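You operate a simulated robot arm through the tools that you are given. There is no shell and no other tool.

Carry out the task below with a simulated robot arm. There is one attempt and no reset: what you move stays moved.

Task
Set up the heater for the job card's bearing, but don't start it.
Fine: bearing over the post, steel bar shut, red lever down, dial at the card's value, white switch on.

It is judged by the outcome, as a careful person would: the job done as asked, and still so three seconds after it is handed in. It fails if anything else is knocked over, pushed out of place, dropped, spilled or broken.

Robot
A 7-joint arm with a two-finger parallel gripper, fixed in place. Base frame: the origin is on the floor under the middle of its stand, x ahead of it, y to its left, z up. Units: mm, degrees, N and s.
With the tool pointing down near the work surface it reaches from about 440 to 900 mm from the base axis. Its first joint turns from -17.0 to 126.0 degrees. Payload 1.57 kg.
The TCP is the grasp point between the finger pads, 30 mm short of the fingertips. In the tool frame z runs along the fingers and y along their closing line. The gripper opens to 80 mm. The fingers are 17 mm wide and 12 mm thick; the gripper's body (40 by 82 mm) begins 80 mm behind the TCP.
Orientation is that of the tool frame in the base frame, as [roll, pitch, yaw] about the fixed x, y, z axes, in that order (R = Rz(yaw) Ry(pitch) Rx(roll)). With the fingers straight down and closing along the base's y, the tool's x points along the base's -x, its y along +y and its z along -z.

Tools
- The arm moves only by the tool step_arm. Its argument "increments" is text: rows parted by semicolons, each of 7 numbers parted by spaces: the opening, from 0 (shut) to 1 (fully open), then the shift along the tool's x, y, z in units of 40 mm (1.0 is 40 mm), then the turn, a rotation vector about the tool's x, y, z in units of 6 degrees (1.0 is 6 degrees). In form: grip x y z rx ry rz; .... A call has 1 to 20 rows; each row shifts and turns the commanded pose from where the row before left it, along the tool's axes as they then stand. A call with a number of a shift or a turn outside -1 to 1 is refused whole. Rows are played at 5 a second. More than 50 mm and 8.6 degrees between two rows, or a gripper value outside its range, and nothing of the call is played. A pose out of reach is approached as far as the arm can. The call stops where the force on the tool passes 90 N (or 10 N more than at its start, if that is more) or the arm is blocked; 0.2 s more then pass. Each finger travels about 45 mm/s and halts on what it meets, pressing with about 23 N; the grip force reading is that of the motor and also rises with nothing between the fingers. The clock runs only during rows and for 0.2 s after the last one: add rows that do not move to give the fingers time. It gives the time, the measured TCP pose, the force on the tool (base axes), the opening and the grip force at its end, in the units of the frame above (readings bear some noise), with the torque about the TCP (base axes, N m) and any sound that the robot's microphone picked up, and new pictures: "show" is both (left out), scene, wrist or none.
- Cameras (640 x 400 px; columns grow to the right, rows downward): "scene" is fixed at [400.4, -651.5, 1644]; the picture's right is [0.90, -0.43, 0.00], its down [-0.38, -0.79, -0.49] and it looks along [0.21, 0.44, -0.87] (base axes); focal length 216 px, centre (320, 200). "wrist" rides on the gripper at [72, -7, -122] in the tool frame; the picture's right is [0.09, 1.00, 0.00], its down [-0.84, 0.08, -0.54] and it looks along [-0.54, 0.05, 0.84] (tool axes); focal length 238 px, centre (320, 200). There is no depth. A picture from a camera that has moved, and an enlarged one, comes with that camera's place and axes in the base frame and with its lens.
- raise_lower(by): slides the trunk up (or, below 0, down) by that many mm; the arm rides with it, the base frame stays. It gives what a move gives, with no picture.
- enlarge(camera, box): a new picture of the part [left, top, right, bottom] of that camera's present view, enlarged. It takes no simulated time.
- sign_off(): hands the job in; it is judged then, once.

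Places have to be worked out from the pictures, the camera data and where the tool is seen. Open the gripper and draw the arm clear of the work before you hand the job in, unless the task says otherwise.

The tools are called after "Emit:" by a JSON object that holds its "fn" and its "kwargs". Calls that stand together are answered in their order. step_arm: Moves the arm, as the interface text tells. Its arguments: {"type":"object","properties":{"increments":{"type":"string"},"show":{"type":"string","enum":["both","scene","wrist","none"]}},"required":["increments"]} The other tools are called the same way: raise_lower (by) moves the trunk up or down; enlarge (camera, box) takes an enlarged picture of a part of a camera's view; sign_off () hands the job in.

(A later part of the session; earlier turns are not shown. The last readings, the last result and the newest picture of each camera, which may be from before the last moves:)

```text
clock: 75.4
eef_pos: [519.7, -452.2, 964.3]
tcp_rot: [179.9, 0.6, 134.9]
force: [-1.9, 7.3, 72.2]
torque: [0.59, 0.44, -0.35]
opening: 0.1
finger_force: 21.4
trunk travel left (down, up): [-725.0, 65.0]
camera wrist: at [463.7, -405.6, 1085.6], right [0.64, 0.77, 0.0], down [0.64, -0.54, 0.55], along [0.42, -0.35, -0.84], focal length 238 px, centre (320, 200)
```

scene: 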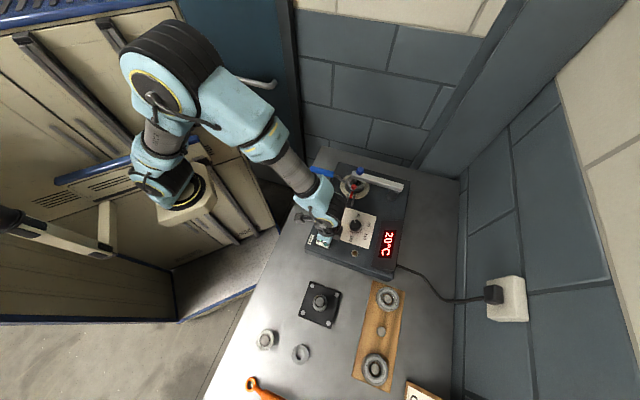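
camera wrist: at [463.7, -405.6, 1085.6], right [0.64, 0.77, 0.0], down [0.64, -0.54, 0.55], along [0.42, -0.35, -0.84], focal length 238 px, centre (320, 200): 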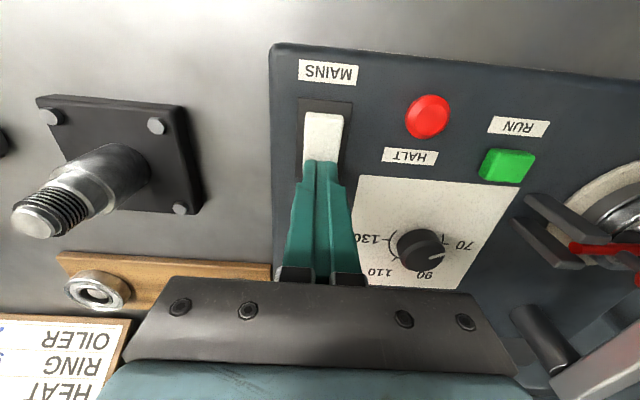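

The display now reads "20°C": the mains is on. I lift off at once.

Emit:
{"fn": "step_arm", "kwargs": {"increments": "0 0 0 -0.4 0 0 0; 0 0 0 -0.9 0 0 0; 0 0 0 -0.9 0 0 0; 0 0 0 0 0 0 0"}}

Emit:
{"fn": "enlarge", "kwargs": {"camera": "scene", "box": [300, 200, 420, 280]}}

Emit:
{"fn": "enlarge", "kwargs": {"camera": "wrist", "box": [280, 60, 460, 240]}}

```text
clock: 76.4
eef_pos: [520.3, -452.5, 1046.1]
tcp_rot: [180.0, 0.0, 134.9]
force: [0.3, 0.3, 0.3]
torque: [0.0, 0.04, 0.0]
opening: 0.0
finger_force: 21.0
trunk travel left (down, up): [-725.0, 65.0]
camera wrist: at [464.0, -406.4, 1169.0], right [0.64, 0.77, 0.0], down [0.65, -0.54, 0.54], along [0.42, -0.35, -0.84], focal length 238 px, centre (320, 200)
```

scene: 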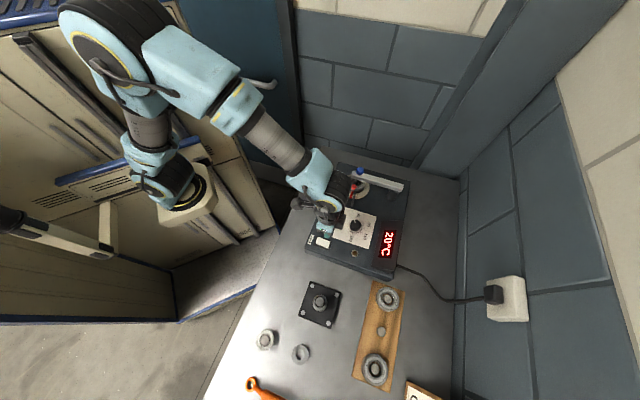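
wrist: 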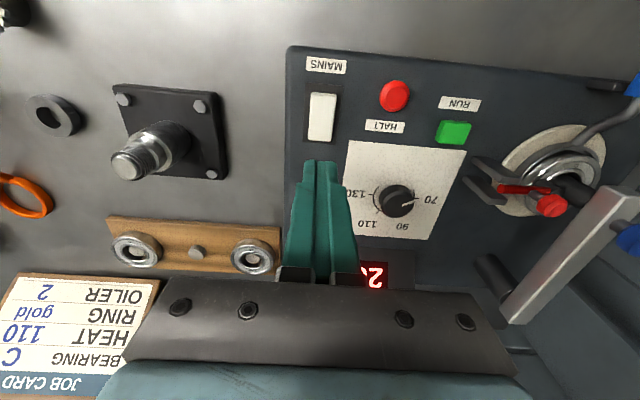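

```text
5.00 times, centred on (360, 240) of scene
camera zoom: at [400.4, -651.5, 1644.0], right [0.9, -0.43, 0.0], down [-0.38, -0.79, -0.49], along [0.21, 0.44, -0.87], focal length 1082 px, centre (120, 0)
```

zoom: 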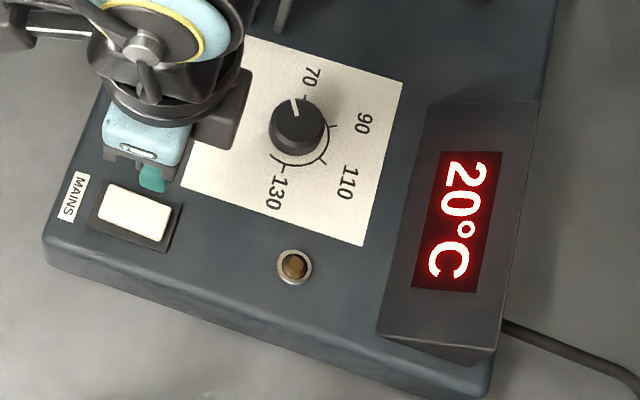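

```text
2.22 times, centred on (370, 150) of wrist
camera zoom: at [464.0, -406.4, 1169.0], right [0.64, 0.77, 0.0], down [0.65, -0.54, 0.54], along [0.42, -0.35, -0.84], focal length 530 px, centre (209, 311)
```

zoom: 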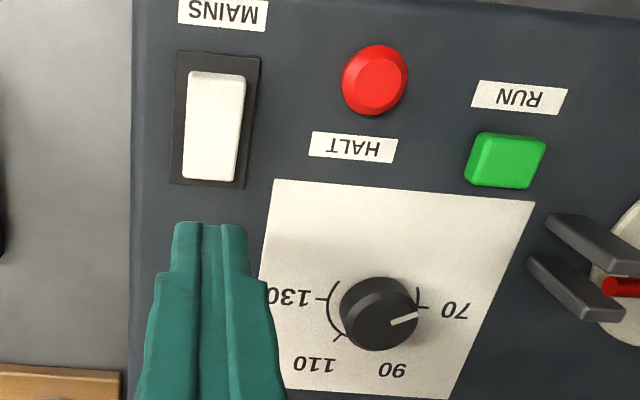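

The switch stays on (20 °C shown, not started). Now the dial, centre about (640,-436), top z≈943; pointer is just below 70, and 110 lies roughly 145° clockwise. I move over it with the gripper partly open.

Emit:
{"fn": "step_arm", "kwargs": {"increments": "0.75 -0.451 0.6025 -0.025 0 0 0; 0.75 -0.451 0.6025 -0.025 0 0 0; 0.75 -0.451 0.6025 -0.025 0 0 0; 0.75 -0.451 0.6025 -0.025 0 0 0; 0.75 0 0 0 0 0 0; 0.75 0 0 0 0 0 0"}}

Emit:
{"fn": "enlarge", "kwargs": {"camera": "wrist", "box": [250, 60, 390, 180]}}

Emit:
{"fn": "enlarge", "kwargs": {"camera": "scene", "box": [320, 190, 400, 260]}}

```text
clock: 77.8
eef_pos: [638.2, -436.6, 1049.6]
tcp_rot: [180.0, 0.0, 135.0]
force: [-0.9, 0.4, 0.0]
torque: [0.02, -0.01, 0.02]
opening: 60.1
finger_force: 0.1
trunk travel left (down, up): [-725.0, 65.0]
camera wrist: at [582.4, -390.7, 1171.8], right [0.64, 0.77, 0.0], down [0.65, -0.54, 0.54], along [0.42, -0.35, -0.84], focal length 238 px, centre (320, 200)
```

scene: 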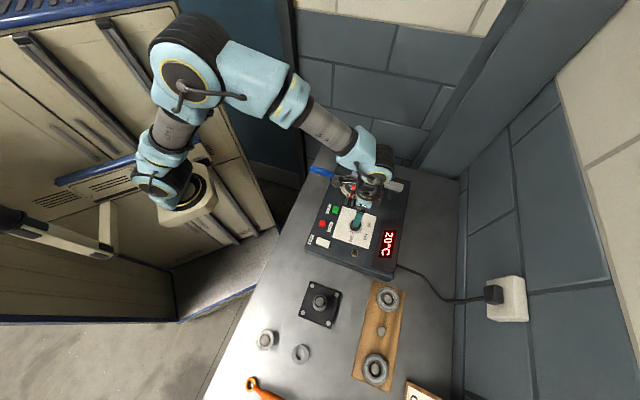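
wrist: 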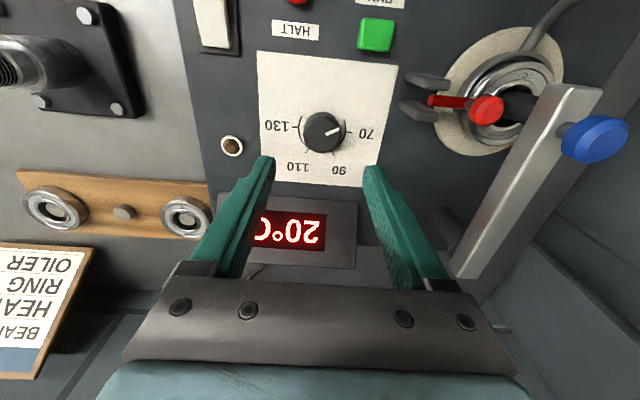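

```text
3.33 times, centred on (320, 120) of wrist
camera zoom: at [582.4, -390.7, 1171.8], right [0.64, 0.77, 0.0], down [0.65, -0.54, 0.54], along [0.42, -0.35, -0.84], focal length 794 px, centre (320, 467)
```

zoom: 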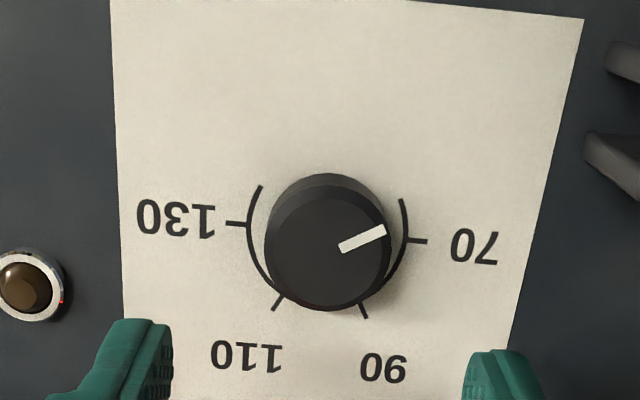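

```text
5.71 times, centred on (360, 225) of scene
camera zoom: at [400.4, -651.5, 1644.0], right [0.9, -0.43, 0.0], down [-0.38, -0.79, -0.49], along [0.21, 0.44, -0.87], focal length 1237 px, centre (91, 57)
```

zoom: 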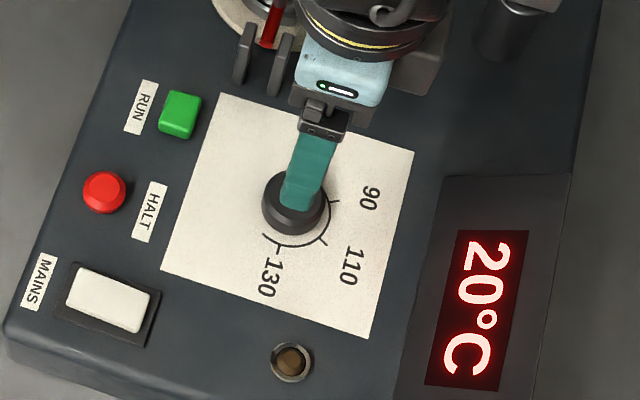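

Good view: ticks 60° apart per 20 units (3°/unit), pointer at about 60–61, needs ≈147° clockwise to 110. I turn the tool to yaw 195 so I have room to turn clockwise, and check centring.

Emit:
{"fn": "step_arm", "kwargs": {"increments": "0.75 0 0 0 0 0 -1; 0.75 0 0 0 0 0 -1; 0.75 0 0 0 0 0 -1; 0.75 0 0 0 0 0 -1; 0.75 0 0 0 0 0 -1; 0.75 0 0 0 0 0 -1; 0.75 0 0 0 0 0 -1; 0.75 0 0 0 0 0 -1; 0.75 0 0 0 0 0 -1; 0.75 0 0 0 0 0 -1; 0.75 0 0 0.9 0 0 0; 0.75 0 0 0 0 0 0; 0.75 0 0 0 0 0 0", "show": "wrist"}}

Emit:
{"fn": "enlarge", "kwargs": {"camera": "wrist", "box": [240, 60, 400, 200]}}

```text
clock: 80.6
eef_pos: [637.5, -435.4, 1015.0]
tcp_rot: [-179.9, 0.0, -165.1]
force: [0.5, 0.4, 0.5]
torque: [-0.02, 0.02, 0.02]
opening: 60.1
finger_force: 0.2
trunk travel left (down, up): [-725.0, 65.0]
camera wrist: at [570.1, -461.6, 1136.6], right [-0.35, 0.94, 0.0], down [0.79, 0.29, 0.54], along [0.51, 0.19, -0.84], focal length 238 px, centre (320, 200)
```

wrist: 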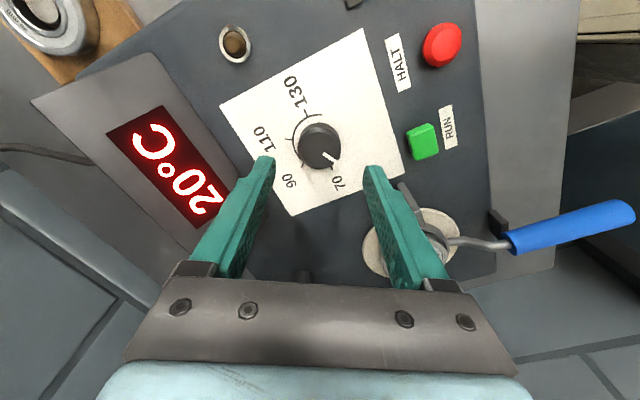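

```text
2.86 times, centred on (320, 130) of wrist
camera zoom: at [570.1, -461.6, 1136.6], right [-0.35, 0.94, 0.0], down [0.79, 0.29, 0.54], along [0.51, 0.19, -0.84], focal length 681 px, centre (320, 400)
```

zoom: 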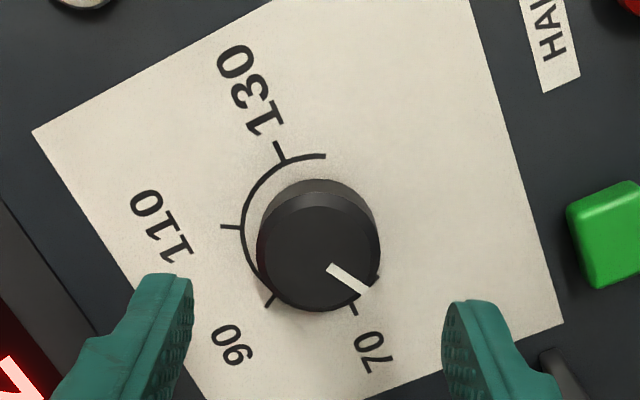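

Centred within ~2 mm. I correct and lower around the knob to TCP z≈957, then look.

Emit:
{"fn": "step_arm", "kwargs": {"increments": "0.75 -0.021 -0.0175 0.7 0 0 0; 0.75 -0.021 -0.0175 0.5 0 0 0; 0.75 0 0 0.25 0 0 0; 0.75 0 0 0 0 0 0", "show": "wrist"}}

Emit:
{"fn": "enlarge", "kwargs": {"camera": "wrist", "box": [240, 80, 400, 220]}}

```text
clock: 81.6
eef_pos: [639.4, -435.6, 956.4]
tcp_rot: [179.9, 0.1, -165.2]
force: [-0.5, -0.2, 0.4]
torque: [0.01, 0.01, -0.04]
opening: 60.3
finger_force: 0.1
trunk travel left (down, up): [-725.0, 65.0]
camera wrist: at [571.6, -461.1, 1078.5], right [-0.35, 0.94, 0.0], down [0.79, 0.29, 0.54], along [0.51, 0.19, -0.84], focal length 238 px, centre (320, 200)
```

wrist: 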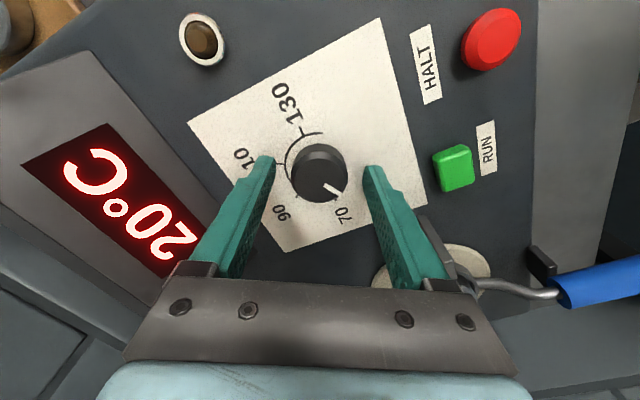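

```text
2.86 times, centred on (320, 150) of wrist
camera zoom: at [571.6, -461.1, 1078.5], right [-0.35, 0.94, 0.0], down [0.79, 0.29, 0.54], along [0.51, 0.19, -0.84], focal length 681 px, centre (320, 343)
```

zoom: 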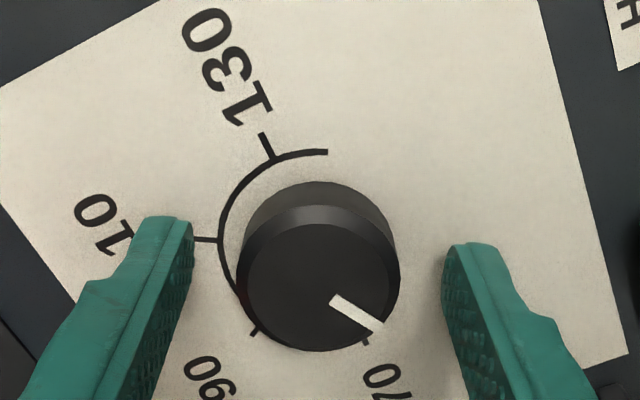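

Well centred with the tips beside the knob. I close on it.

Emit:
{"fn": "step_arm", "kwargs": {"increments": "0.3 0 0 0 0 0 0; 0.3 0 0 0 0 0 0; 0.3 0 0 0 0 0 0; 0.3 0 0 0 0 0 0", "show": "wrist"}}

```text
clock: 82.6
eef_pos: [639.7, -435.0, 956.9]
tcp_rot: [-180.0, 0.1, -165.1]
force: [1.6, -2.1, -1.2]
torque: [-0.16, -0.13, -0.03]
opening: 37.7
finger_force: 38.0
trunk travel left (down, up): [-725.0, 65.0]
camera wrist: at [571.7, -461.3, 1078.6], right [-0.35, 0.94, 0.0], down [0.79, 0.29, 0.54], along [0.51, 0.19, -0.84], focal length 238 px, centre (320, 200)
```

wrist: 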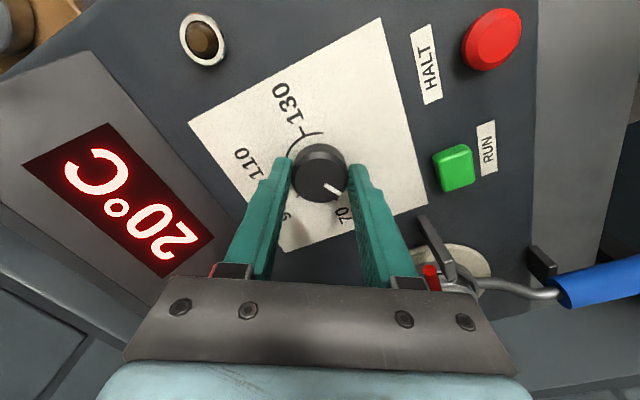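

Gripped (37.7 mm). I turn clockwise (seen from above) 36° first and check that the pointer follows.

Emit:
{"fn": "step_arm", "kwargs": {"increments": "0.3 0 0 0 0 0 1; 0.3 0 0 0 0 0 1; 0.3 0 0 0 0 0 1; 0.3 0 0 0 0 0 1; 0.3 0 0 0 0 0 1; 0.3 0 0 0 0 0 1; 0.3 0 0 0 0 0 0"}}

Emit:
{"fn": "enlarge", "kwargs": {"camera": "wrist", "box": [240, 80, 400, 220]}}

```text
clock: 84.2
eef_pos: [639.6, -434.4, 955.4]
tcp_rot: [180.0, -0.1, 158.9]
force: [0.9, 10.0, -2.1]
torque: [0.4, 0.22, 0.0]
opening: 37.3
finger_force: 43.9
trunk travel left (down, up): [-725.0, 65.0]
camera wrist: at [570.2, -416.2, 1078.7], right [0.27, 0.96, 0.0], down [0.81, -0.23, 0.54], along [0.52, -0.15, -0.84], focal length 238 px, centre (320, 200)
```

scene: 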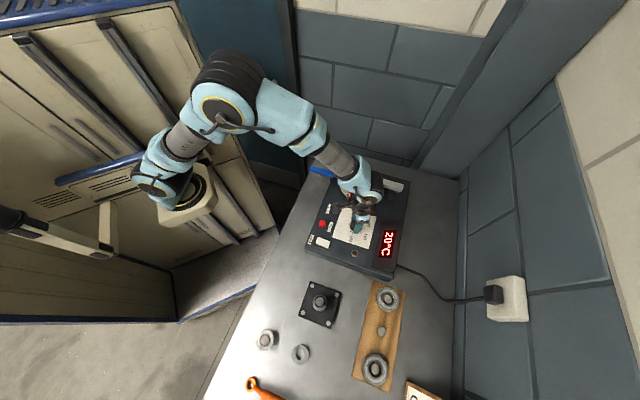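
wrist: 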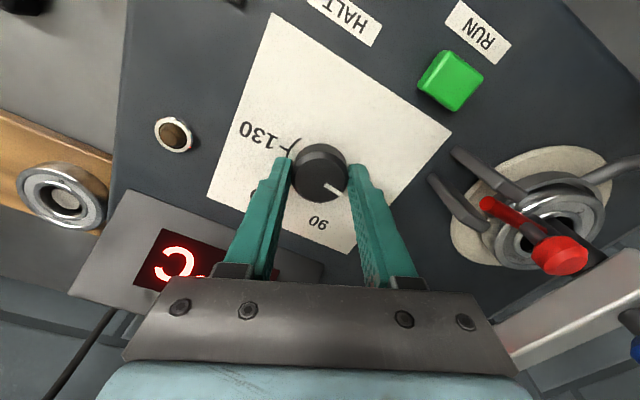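

```text
2.86 times, centred on (320, 150) of wrist
camera zoom: at [570.2, -416.2, 1078.7], right [0.27, 0.96, 0.0], down [0.81, -0.23, 0.54], along [0.52, -0.15, -0.84], focal length 681 px, centre (320, 343)
```

zoom: 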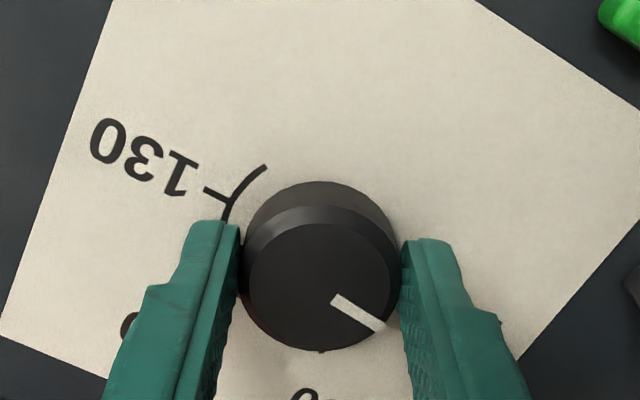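

The knob turns with the gripper. I continue another 42° in this grip.

Emit:
{"fn": "step_arm", "kwargs": {"increments": "0.3 0 0 0 0 0 1; 0.3 0 0 0 0 0 1; 0.3 0 0 0 0 0 1; 0.3 0 0 0 0 0 1; 0.3 0 0 0 0 0 1; 0.3 0 0 0 0 0 1; 0.3 0 0 0 0 0 1; 0.3 0 0 0 0 0 0; 0.3 0 0 0 0 0 0"}}

Emit:
{"fn": "enlarge", "kwargs": {"camera": "wrist", "box": [240, 80, 400, 220]}}

```text
clock: 86.2
eef_pos: [640.5, -434.8, 956.5]
tcp_rot: [180.0, 0.0, 116.9]
force: [7.8, 18.8, 0.0]
torque: [0.76, -0.19, -0.01]
opening: 37.4
finger_force: 43.4
trunk travel left (down, up): [-725.0, 65.0]
camera wrist: at [601.5, -374.1, 1078.7], right [0.85, 0.53, 0.0], down [0.45, -0.71, 0.54], along [0.29, -0.46, -0.84], focal length 238 px, centre (320, 200)
```

scene: 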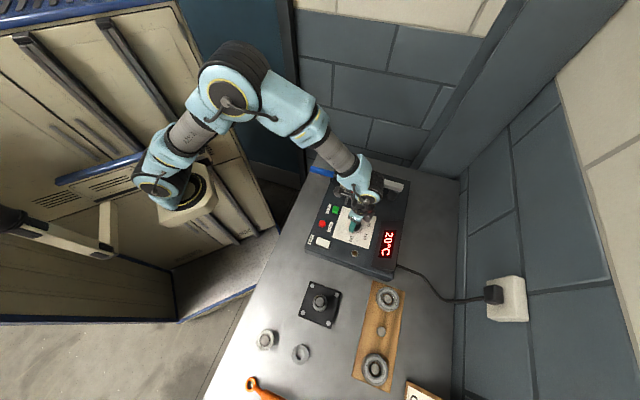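
wrist: 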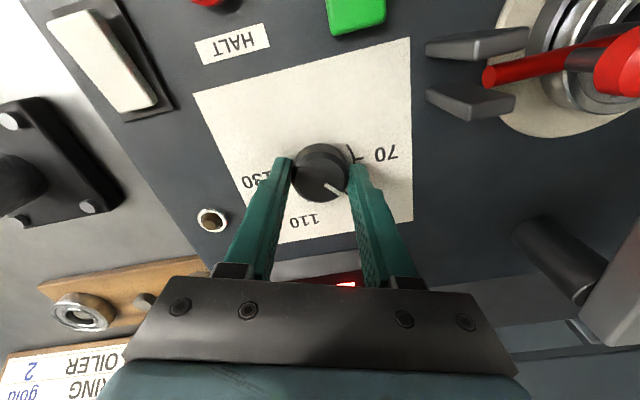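

```text
2.86 times, centred on (320, 150) of wrist
camera zoom: at [601.5, -374.1, 1078.7], right [0.85, 0.53, 0.0], down [0.45, -0.71, 0.54], along [0.29, -0.46, -0.84], focal length 681 px, centre (320, 343)
```

zoom: 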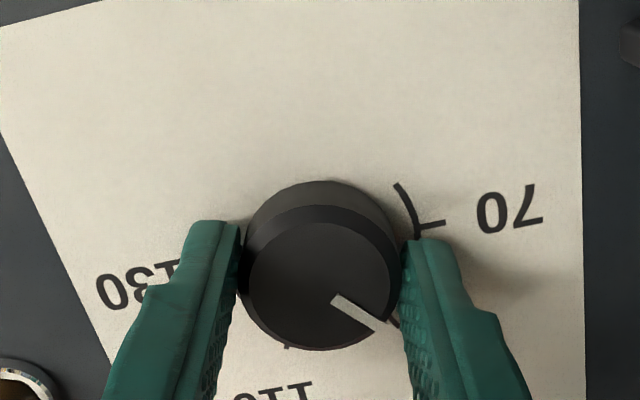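

I release the knob, rise a little and read the pointer.

Emit:
{"fn": "step_arm", "kwargs": {"increments": "0.75 0 0 0 0 0 0; 0.75 0 0 0 0 0 0; 0.75 0 0 -0.6 0 0 0; 0.75 0 0 -0.6 0 0 0; 0.75 0 0 0 0 0 0"}}

Emit:
{"fn": "enlarge", "kwargs": {"camera": "wrist", "box": [240, 60, 400, 200]}}

```text
clock: 87.4
eef_pos: [638.3, -435.7, 1004.3]
tcp_rot: [-180.0, 0.0, 116.9]
force: [-0.5, 0.5, 0.0]
torque: [0.0, -0.01, -0.01]
opening: 60.1
finger_force: 0.0
trunk travel left (down, up): [-725.0, 65.0]
camera wrist: at [600.8, -375.0, 1127.4], right [0.85, 0.53, 0.0], down [0.45, -0.71, 0.54], along [0.29, -0.46, -0.84], focal length 238 px, centre (320, 200)
```

scene: 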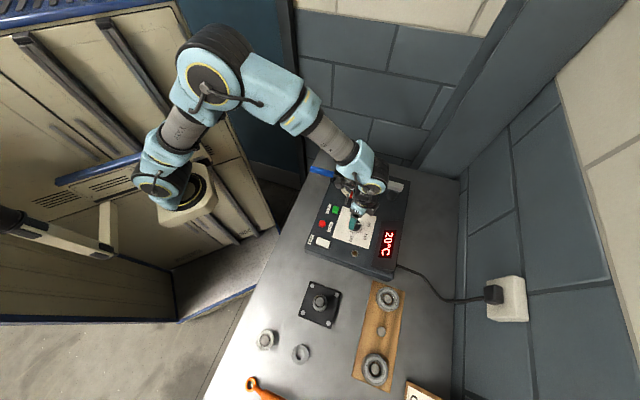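
wrist: 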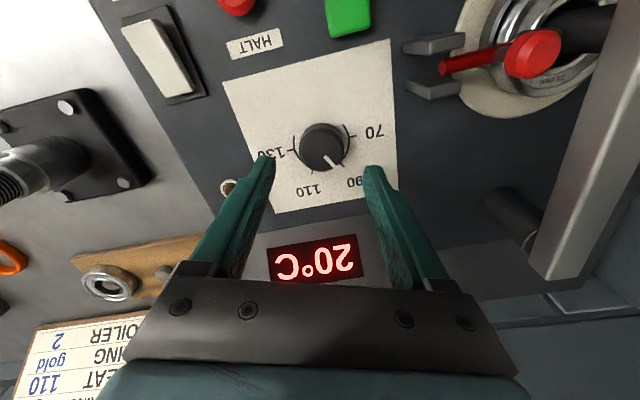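

```text
2.86 times, centred on (320, 130) of wrist
camera zoom: at [600.8, -375.0, 1127.4], right [0.85, 0.53, 0.0], down [0.45, -0.71, 0.54], along [0.29, -0.46, -0.84], focal length 681 px, centre (320, 400)
```

zoom: 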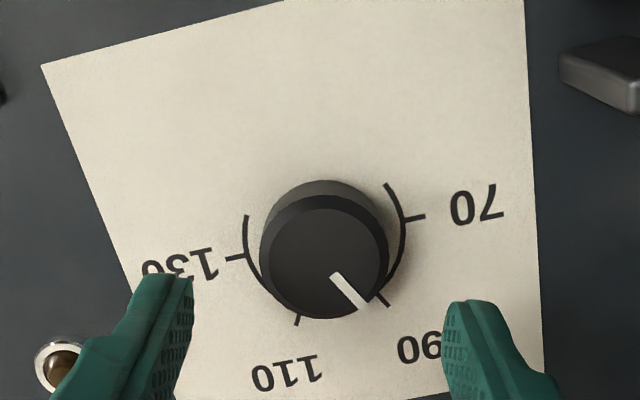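

Emit:
{"fn": "enlarge", "kwargs": {"camera": "wrist", "box": [290, 115, 360, 165]}}

```text
8.00 times, centred on (325, 140) of wrist
camera zoom: at [600.8, -375.0, 1127.4], right [0.85, 0.53, 0.0], down [0.45, -0.71, 0.54], along [0.29, -0.46, -0.84], focal length 1907 px, centre (280, 680)
```

zoom: 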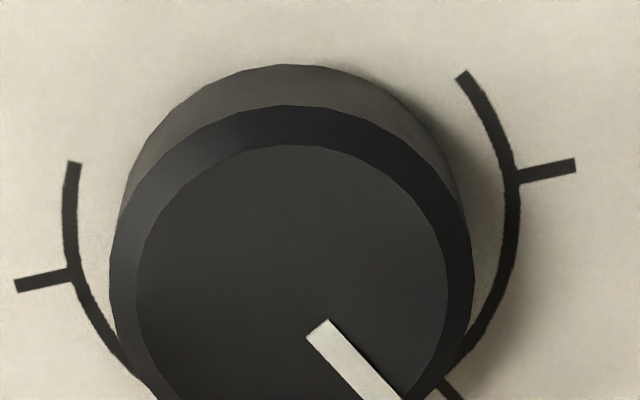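

Emit:
{"fn": "enlarge", "kwargs": {"camera": "wrist", "box": [285, 120, 365, 180]}}

```text
6.67 times, centred on (325, 150) of wrist
camera zoom: at [600.8, -375.0, 1127.4], right [0.85, 0.53, 0.0], down [0.45, -0.71, 0.54], along [0.29, -0.46, -0.84], focal length 1589 px, centre (287, 533)
```

zoom: 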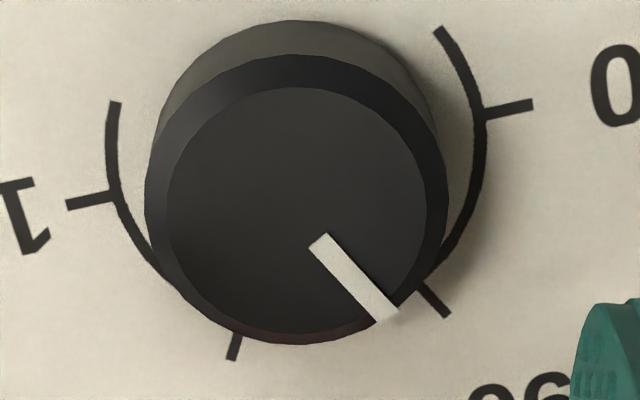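

After release the pointer stands at about 90 (it seems to have settled onto the mark). 60° more is needed. I turn the open gripper back to yaw 195 above the knob.

Emit:
{"fn": "step_arm", "kwargs": {"increments": "0.75 0 0 0 0 0 -1; 0.75 0 0 0 0 0 -1; 0.75 0 0 0 0 0 -1; 0.75 0 0 0 0 0 -1; 0.75 0 0 0 0 0 -1; 0.75 0 0 0 0 0 -1; 0.75 0 0 0 0 0 -1; 0.75 0 0 0 0 0 -1; 0.75 0 0 0 0 0 -1; 0.75 0 0 0 0 0 -1; 0.75 0 0 0 0 0 -1; 0.75 0 0 0 0 0 -1; 0.75 0 0 0 0 0 -1; 0.75 0 0 0 0 0 0; 0.75 0 0 0 0 0 0", "show": "wrist"}}

Emit:
{"fn": "enlarge", "kwargs": {"camera": "wrist", "box": [280, 110, 370, 180]}}

```text
clock: 90.6
eef_pos: [639.6, -436.2, 1004.2]
tcp_rot: [-180.0, 0.0, -165.1]
force: [0.6, -0.1, 0.7]
torque: [0.0, 0.01, -0.02]
opening: 60.3
finger_force: 0.1
trunk travel left (down, up): [-725.0, 65.0]
camera wrist: at [571.4, -462.3, 1126.0], right [-0.35, 0.94, 0.0], down [0.79, 0.29, 0.54], along [0.51, 0.19, -0.84], focal length 238 px, centre (320, 200)
```

wrist: 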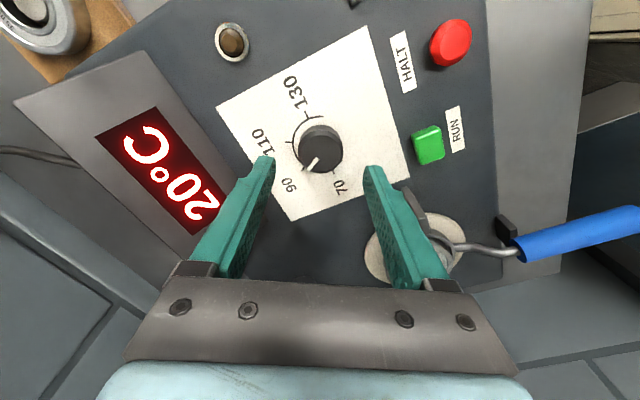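

```text
5.71 times, centred on (325, 145) of wrist
camera zoom: at [571.4, -462.3, 1126.0], right [-0.35, 0.94, 0.0], down [0.79, 0.29, 0.54], along [0.51, 0.19, -0.84], focal length 1362 px, centre (291, 514)
```

zoom: 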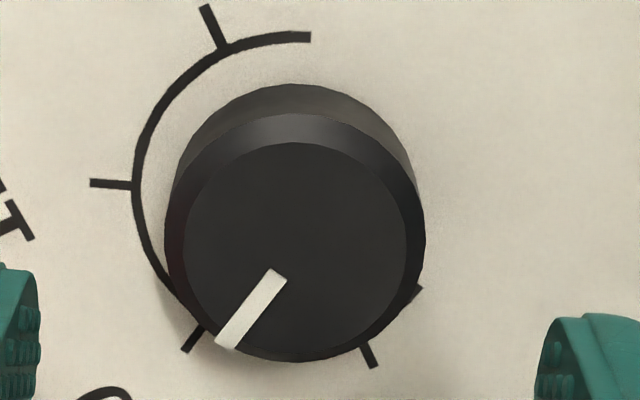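

Pointer reads about 91 here. I lower around the knob again and grip it.

Emit:
{"fn": "step_arm", "kwargs": {"increments": "0.75 0 0 0.6 0 0 0; 0.75 0 0 0.58 0 0 0; 0.75 0 0 0 0 0 0; 0.35 0 0 0 0 0 0; 0.35 0 0 0 0 0 0; 0.35 0 0 0 0 0 0; 0.35 0 0 0 0 0 0", "show": "wrist"}}

Emit:
{"fn": "enlarge", "kwargs": {"camera": "wrist", "box": [280, 130, 370, 210]}}

```text
clock: 92.2
eef_pos: [638.4, -437.0, 956.1]
tcp_rot: [179.9, 0.0, -165.1]
force: [-5.1, 12.8, -1.3]
torque: [0.46, 0.28, 0.03]
opening: 37.6
finger_force: 38.0
trunk travel left (down, up): [-725.0, 65.0]
camera wrist: at [570.3, -462.2, 1078.5], right [-0.35, 0.94, 0.0], down [0.79, 0.29, 0.54], along [0.51, 0.19, -0.84], focal length 238 px, centre (320, 200)
```

wrist: 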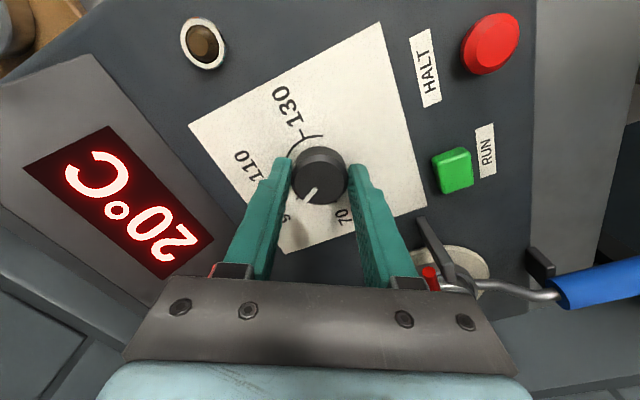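

```text
5.00 times, centred on (325, 170) of wrist
camera zoom: at [570.3, -462.2, 1078.5], right [-0.35, 0.94, 0.0], down [0.79, 0.29, 0.54], along [0.51, 0.19, -0.84], focal length 1192 px, centre (295, 350)
```

zoom: 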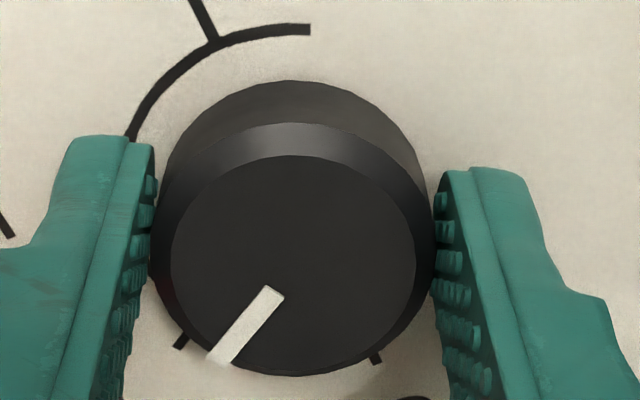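

A 13 N sideways load shows I'm about 1.2 mm off; I shift by that and then turn 59° clockwise.

Emit:
{"fn": "step_arm", "kwargs": {"increments": "0.35 0 0.03 0 0 0 0; 0.35 0 0 0 0 0 0; 0.35 0 0 0 0 0 1; 0.35 0 0 0 0 0 1; 0.35 0 0 0 0 0 1; 0.35 0 0 0 0 0 1; 0.35 0 0 0 0 0 1; 0.35 0 0 0 0 0 1; 0.35 0 0 0 0 0 1; 0.35 0 0 0 0 0 1; 0.35 0 0 0 0 0 1; 0.35 0 0 0 0 0 0.8; 0.35 0 0 0 0 0 0; 0.35 0 0 0 0 0 0", "show": "wrist"}}

Emit:
{"fn": "enlarge", "kwargs": {"camera": "wrist", "box": [260, 110, 380, 220]}}

```text
clock: 95.2
eef_pos: [638.2, -434.1, 956.9]
tcp_rot: [180.0, -0.2, 136.1]
force: [-11.4, 19.7, -19.8]
torque: [0.56, 0.39, 0.0]
opening: 37.5
finger_force: 43.7
trunk travel left (down, up): [-725.0, 65.0]
camera wrist: at [582.6, -389.5, 1078.9], right [0.62, 0.78, 0.0], down [0.66, -0.53, 0.54], along [0.42, -0.34, -0.84], focal length 238 px, centre (320, 200)
```

wrist: 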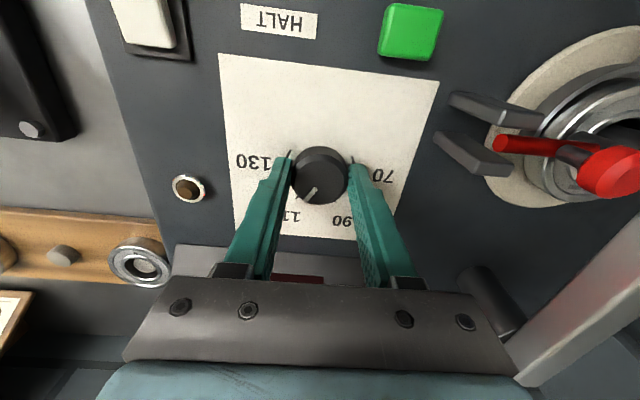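

```text
3.64 times, centred on (320, 165) of wrist
camera zoom: at [582.6, -389.5, 1078.9], right [0.62, 0.78, 0.0], down [0.66, -0.53, 0.54], along [0.42, -0.34, -0.84], focal length 867 px, centre (320, 327)
```

zoom: 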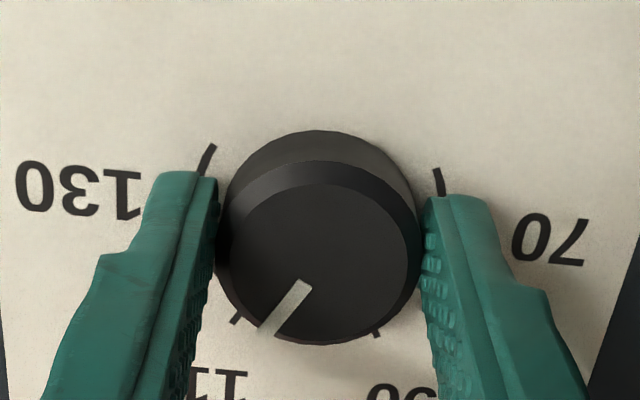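

The pointer is near 108–110, but the grip carries side load. I relax that by following the force ~2 mm, then read again.

Emit:
{"fn": "step_arm", "kwargs": {"increments": "0.35 0.05 0.015 0.0375 0 0 0; 0.35 0 0 0 0 0 0; 0.35 0 0 0 0 0 0", "show": "wrist"}}

Emit:
{"fn": "enlarge", "kwargs": {"camera": "wrist", "box": [270, 120, 370, 210]}}

```text
clock: 96.0
eef_pos: [638.1, -433.7, 957.1]
tcp_rot: [179.9, 0.1, 136.1]
force: [-6.0, 12.5, -5.0]
torque: [0.93, 0.73, 0.01]
opening: 37.8
finger_force: 43.0
trunk travel left (down, up): [-725.0, 65.0]
camera wrist: at [582.1, -389.1, 1078.5], right [0.62, 0.78, 0.0], down [0.66, -0.52, 0.54], along [0.42, -0.34, -0.84], focal length 238 px, centre (320, 200)
```

wrist: 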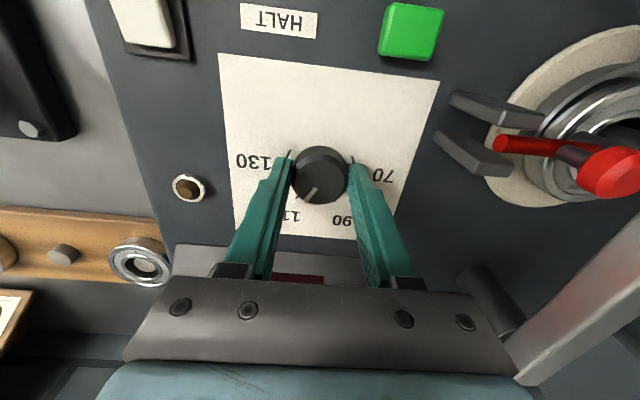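

```text
4.44 times, centred on (320, 165) of wrist
camera zoom: at [582.1, -389.1, 1078.5], right [0.62, 0.78, 0.0], down [0.66, -0.52, 0.54], along [0.42, -0.34, -0.84], focal length 1059 px, centre (320, 356)
```

zoom: 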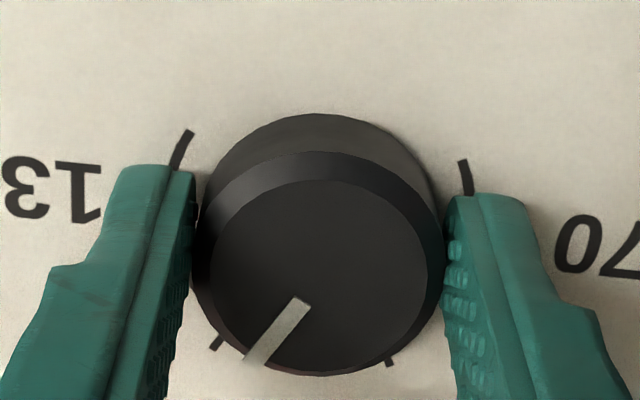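

Reads ≈109.7 while held. I null the remaining side load and then open just slightly to let go gently.

Emit:
{"fn": "step_arm", "kwargs": {"increments": "0.35 0.028 0.01 0.012 0 0 0; 0.35 0 0 0 0 0 0; 0.5 0 0 0 0 0 0; 0.6 0 0 0 0 0 0; 0.75 0 0 0 0 0 0; 0.75 0 0 0 0 0 0", "show": "wrist"}}

Emit:
{"fn": "enlarge", "kwargs": {"camera": "wrist", "box": [270, 120, 370, 210]}}

```text
clock: 97.4
eef_pos: [638.5, -433.1, 954.7]
tcp_rot: [180.0, 0.0, 136.1]
force: [-0.5, -0.4, -0.3]
torque: [-0.04, 0.0, -0.01]
opening: 59.9
finger_force: 0.0
trunk travel left (down, up): [-725.0, 65.0]
camera wrist: at [581.3, -388.2, 1077.2], right [0.62, 0.78, 0.0], down [0.66, -0.52, 0.54], along [0.42, -0.34, -0.84], focal length 238 px, centre (320, 200)
```

wrist: 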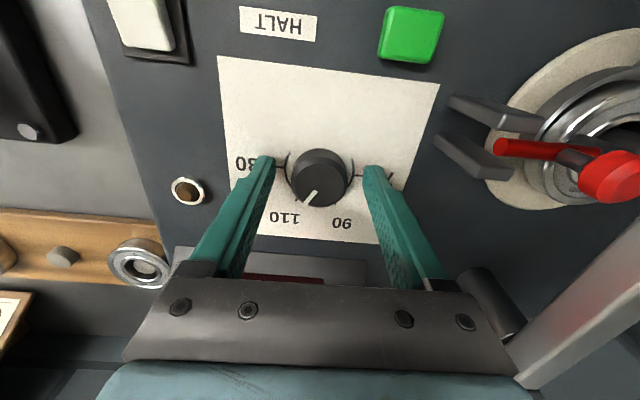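

```text
4.44 times, centred on (320, 165) of wrist
camera zoom: at [581.3, -388.2, 1077.2], right [0.62, 0.78, 0.0], down [0.66, -0.52, 0.54], along [0.42, -0.34, -0.84], focal length 1059 px, centre (320, 356)
```

zoom: 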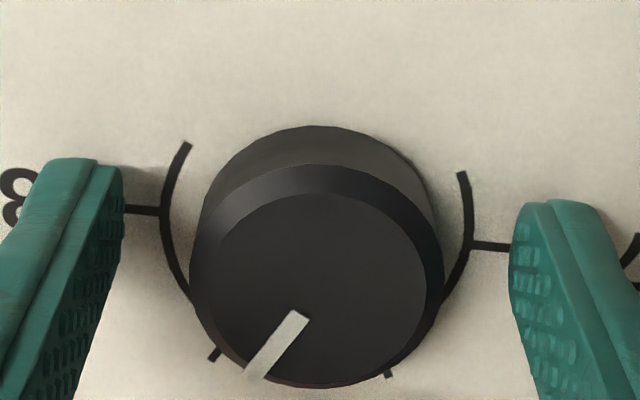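

No jump this time; pointer ≈109.6. I rise and bring the camera straight above the dial for a parallax-free reading.

Emit:
{"fn": "step_arm", "kwargs": {"increments": "0.75 0 0 -0.8 0 0 0; 0.75 0 0 -0.8 0 0 0; 0.75 0 0 -0.8 0 0 0; 0.75 -0.94 0.05 0 0 0 0; 0.75 -0.94 0.05 0 0 0 0; 0.75 0 0 0 0 0 0; 0.75 0 0 0 0 0 0", "show": "wrist"}}

Emit:
{"fn": "enlarge", "kwargs": {"camera": "wrist", "box": [270, 5, 370, 95]}}

Emit:
{"fn": "enlarge", "kwargs": {"camera": "scene", "box": [320, 190, 410, 260]}}

```text
clock: 99.0
eef_pos: [692.9, -481.2, 1050.6]
tcp_rot: [180.0, 0.0, 136.1]
force: [0.1, 0.0, -0.8]
torque: [-0.01, -0.04, 0.01]
opening: 60.0
finger_force: 0.1
trunk travel left (down, up): [-725.0, 65.0]
camera wrist: at [636.2, -437.3, 1173.8], right [0.62, 0.78, 0.0], down [0.66, -0.52, 0.54], along [0.42, -0.34, -0.84], focal length 238 px, centre (320, 200)
```

wrist: 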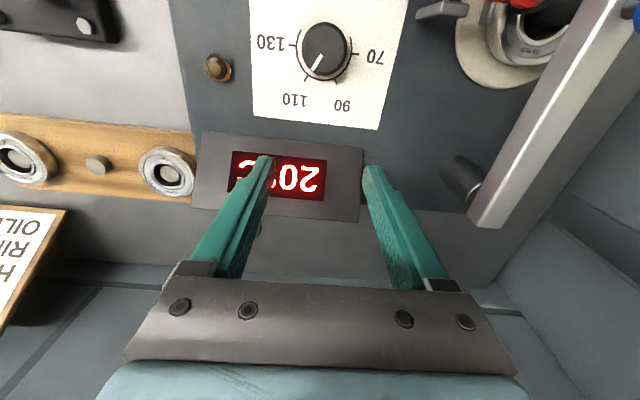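

```text
4.44 times, centred on (320, 50) of wrist
camera zoom: at [636.2, -437.3, 1173.8], right [0.62, 0.78, 0.0], down [0.66, -0.52, 0.54], along [0.42, -0.34, -0.84], focal length 1059 px, centre (320, 867)
```

zoom: 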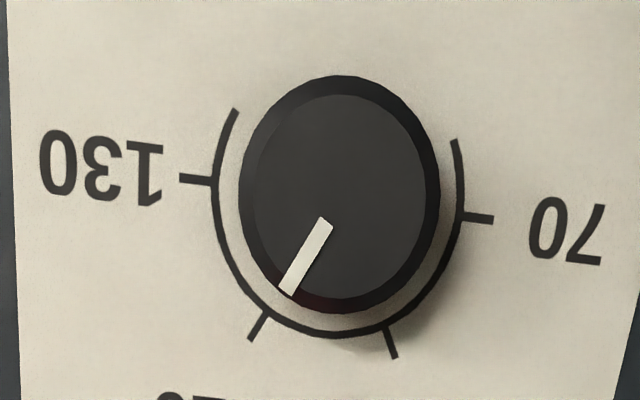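

```text
5.71 times, centred on (365, 225) of scene
camera zoom: at [400.4, -651.5, 1644.0], right [0.9, -0.43, 0.0], down [-0.38, -0.79, -0.49], along [0.21, 0.44, -0.87], focal length 1237 px, centre (63, 57)
```

zoom: 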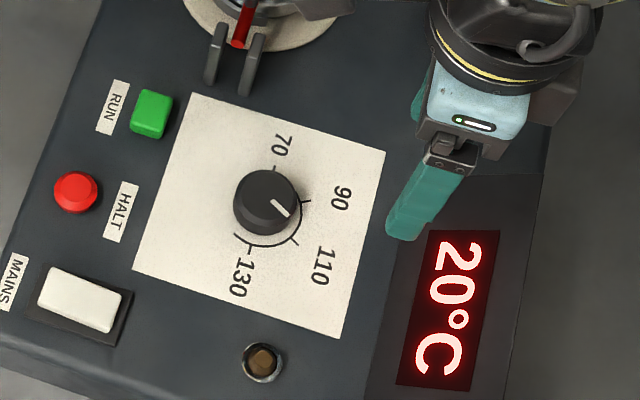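

From straight above: ticks at 6.9°, 66.6°, 125.5°, 186.9°, pointer at 122.5°, i.e. about 108.8. I need roughly 4° more, so I go back down on the knob.

Emit:
{"fn": "step_arm", "kwargs": {"increments": "0.75 0.875 -0.05 0 0 0 0; 0.75 0.875 -0.05 0 0 0 0; 0.75 0 0 0.8 0 0 0; 0.75 0 0 0.8 0 0 0; 0.75 0 0 0.75 0 0 0; 0.75 0 0 0 0 0 0; 0.35 0 0 0 0 0 0; 0.35 0 0 0 0 0 0; 0.35 0 0 0 0 0 0; 0.35 0 0 0 0 0 0", "show": "wrist"}}

Emit:
{"fn": "enlarge", "kwargs": {"camera": "wrist", "box": [270, 120, 370, 210]}}

```text
clock: 101.2
eef_pos: [641.1, -435.6, 958.8]
tcp_rot: [180.0, 0.0, 136.2]
force: [0.0, 1.4, -1.7]
torque: [-0.17, -0.21, -0.02]
opening: 37.5
finger_force: 38.1
trunk travel left (down, up): [-725.0, 65.0]
camera wrist: at [584.9, -391.9, 1080.6], right [0.62, 0.78, 0.0], down [0.66, -0.52, 0.54], along [0.42, -0.34, -0.84], focal length 238 px, centre (320, 200)
```

wrist: 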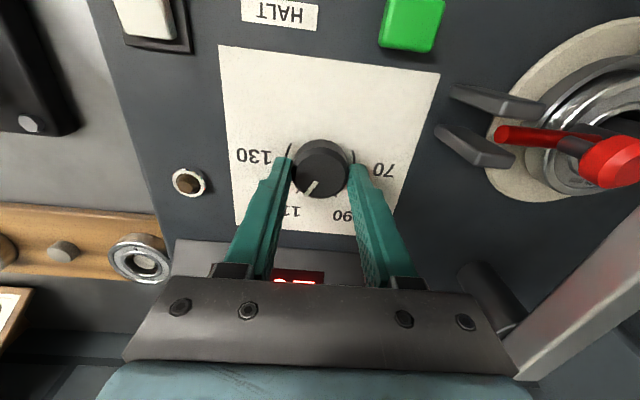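

```text
4.44 times, centred on (320, 165) of wrist
camera zoom: at [584.9, -391.9, 1080.6], right [0.62, 0.78, 0.0], down [0.66, -0.52, 0.54], along [0.42, -0.34, -0.84], focal length 1059 px, centre (320, 356)
```

zoom: 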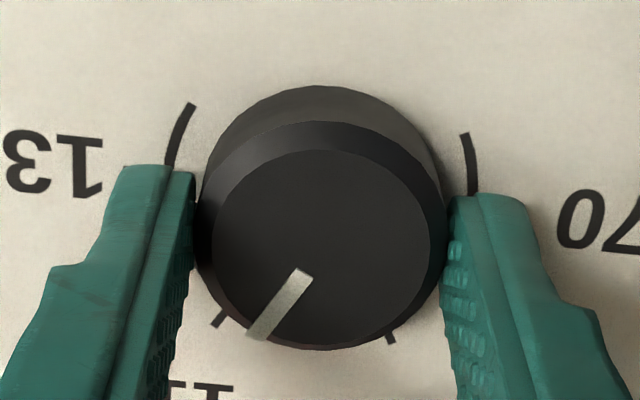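

Gripped with almost no side load. I turn 4° clockwise and release gently.

Emit:
{"fn": "step_arm", "kwargs": {"increments": "0.35 0 0 0 0 0 0.35; 0.35 0 0 0 0 0 0.35; 0.35 0 0 0 0 0 0; 0.35 0 0 0 0 0 0; 0.5 0 0 0 0 0 0; 0.6 0 0 0 0 0 0; 0.75 0 0 0 0 0 0; 0.75 0 0 -0.8 0 0 0; 0.75 0 0 -0.8 0 0 0; 0.75 0 0 -0.8 0 0 0; 0.75 -0.93 0.05 0 0 0 0; 0.75 -0.93 0.05 0 0 0 0; 0.75 0 0 0 0 0 0; 0.75 0 0 0 0 0 0", "show": "wrist"}}

Emit:
{"fn": "enlarge", "kwargs": {"camera": "wrist", "box": [270, 5, 370, 95]}}

Emit:
{"fn": "enlarge", "kwargs": {"camera": "scene", "box": [335, 195, 395, 245]}}

```text
clock: 104.2
eef_pos: [695.1, -488.0, 1053.5]
tcp_rot: [180.0, 0.0, 131.9]
force: [-0.1, -0.2, 0.3]
torque: [0.02, 0.0, -0.04]
opening: 60.0
finger_force: 0.2
trunk travel left (down, up): [-725.0, 65.0]
camera wrist: at [642.0, -440.6, 1175.1], right [0.68, 0.73, 0.0], down [0.62, -0.57, 0.54], along [0.4, -0.37, -0.84], focal length 238 px, centre (320, 200)
```

wrist: 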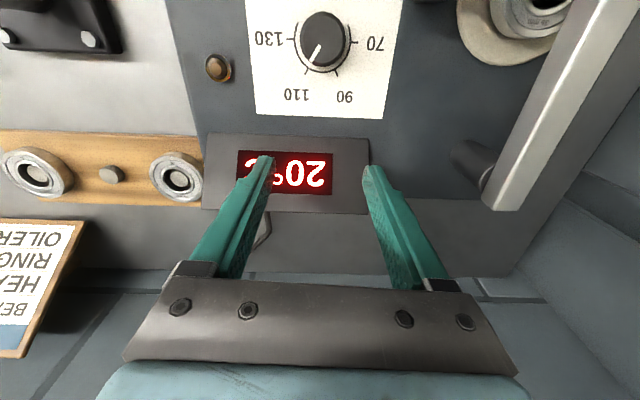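

```text
4.44 times, centred on (320, 50) of wrist
camera zoom: at [642.0, -440.6, 1175.1], right [0.68, 0.73, 0.0], down [0.62, -0.57, 0.54], along [0.4, -0.37, -0.84], focal length 1059 px, centre (320, 867)
```

zoom: 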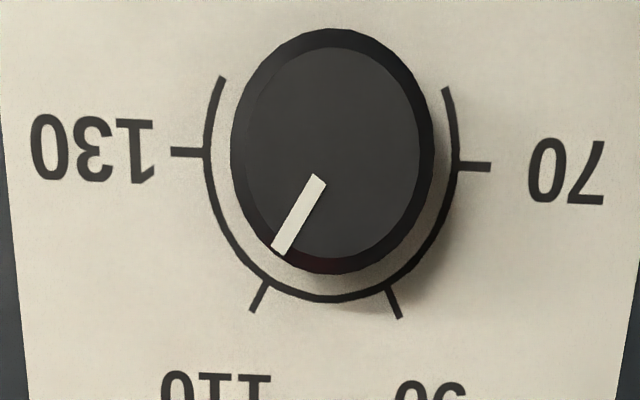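

```text
8.00 times, centred on (365, 220) of scene
camera zoom: at [400.4, -651.5, 1644.0], right [0.9, -0.43, 0.0], down [-0.38, -0.79, -0.49], along [0.21, 0.44, -0.87], focal length 1732 px, centre (-40, 40)
```

zoom: 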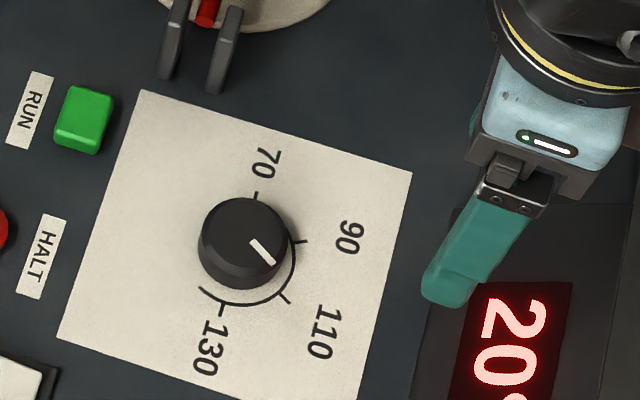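

The pointer now lines up with the 110 tick (122.2° against 122.0–122.4°). The display still shows 20 °C, not running. I open the gripper, rise and draw the arm well clear, then check everything.

Emit:
{"fn": "step_arm", "kwargs": {"increments": "1 0 0 -0.9 0 0 0; 1 0 0 -0.9 0 0 0; 1 0 0 -0.9 0 0 0; 1 0.95 0 0 0 0 0; 1 0.95 0 0 0 0 0; 1 0.95 0 0 0 0 0; 1 0.95 0 0 0 0 0; 1 0.95 0 0 0 0 0; 1 0.95 0 0 0 0 0; 1 0.95 0 0 0 0 0; 1 0 0 0 0 0 0; 1 0 0 0 0 0 0"}}

Emit:
{"fn": "enlarge", "kwargs": {"camera": "scene", "box": [300, 140, 430, 280]}}

Emit:
{"fn": "enlarge", "kwargs": {"camera": "wrist", "box": [120, 40, 480, 260]}}

```text
clock: 106.8
eef_pos: [516.4, -289.4, 1160.1]
tcp_rot: [180.0, 0.1, 131.9]
force: [0.1, 0.3, 0.6]
torque: [0.0, -0.04, -0.04]
opening: 80.1
finger_force: 0.1
trunk travel left (down, up): [-725.0, 65.0]
camera wrist: at [463.5, -241.1, 1282.3], right [0.68, 0.73, 0.0], down [0.62, -0.57, 0.54], along [0.4, -0.37, -0.84], focal length 238 px, centre (320, 200)
```

scene: 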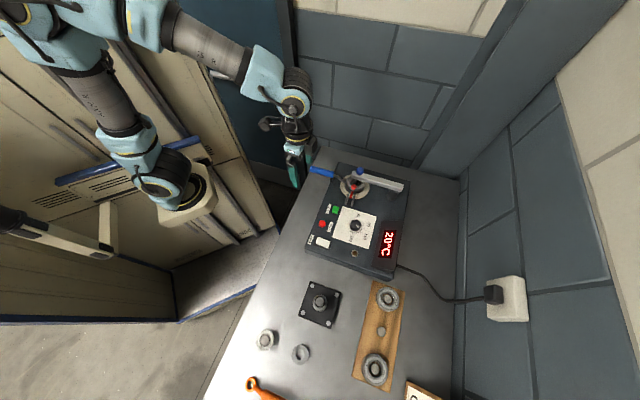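
wrist: 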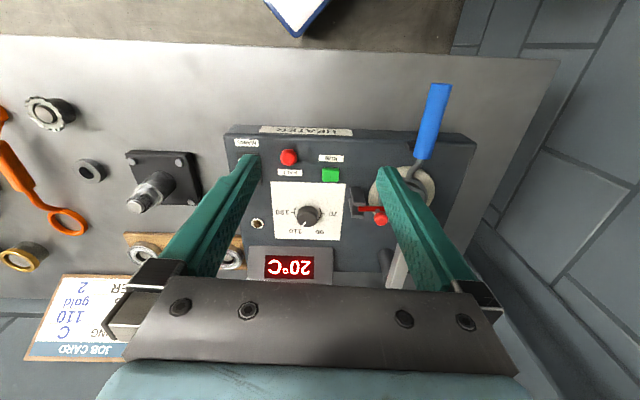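

```text
2.86 times, centred on (365, 210) of scene
camera zoom: at [400.4, -651.5, 1644.0], right [0.9, -0.43, 0.0], down [-0.38, -0.79, -0.49], along [0.21, 0.44, -0.87], focal length 618 px, centre (191, 171)
```

zoom: 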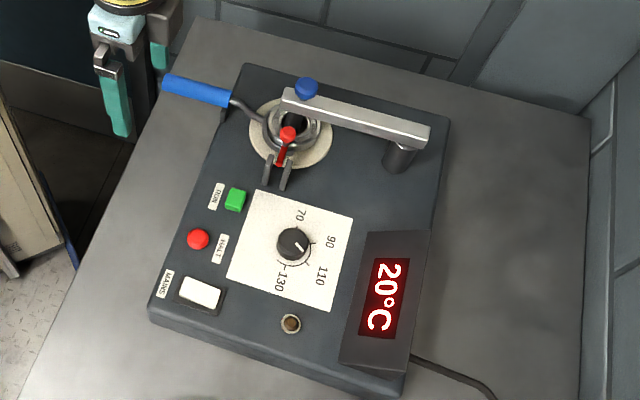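

```text
1.78 times, centred on (300, 150) of wrist
camera zoom: at [463.5, -241.1, 1282.3], right [0.68, 0.73, 0.0], down [0.62, -0.57, 0.54], along [0.4, -0.37, -0.84], focal length 424 px, centre (356, 289)
```

zoom: 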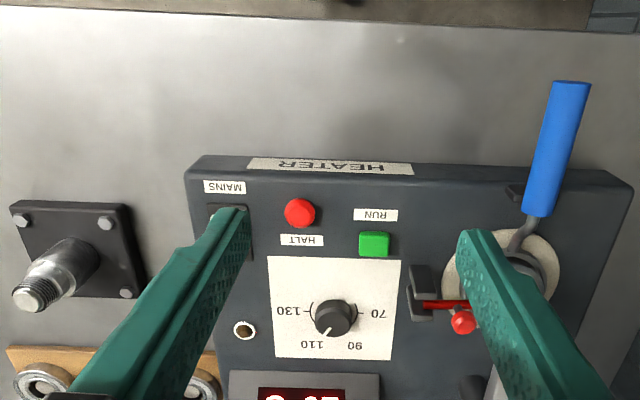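

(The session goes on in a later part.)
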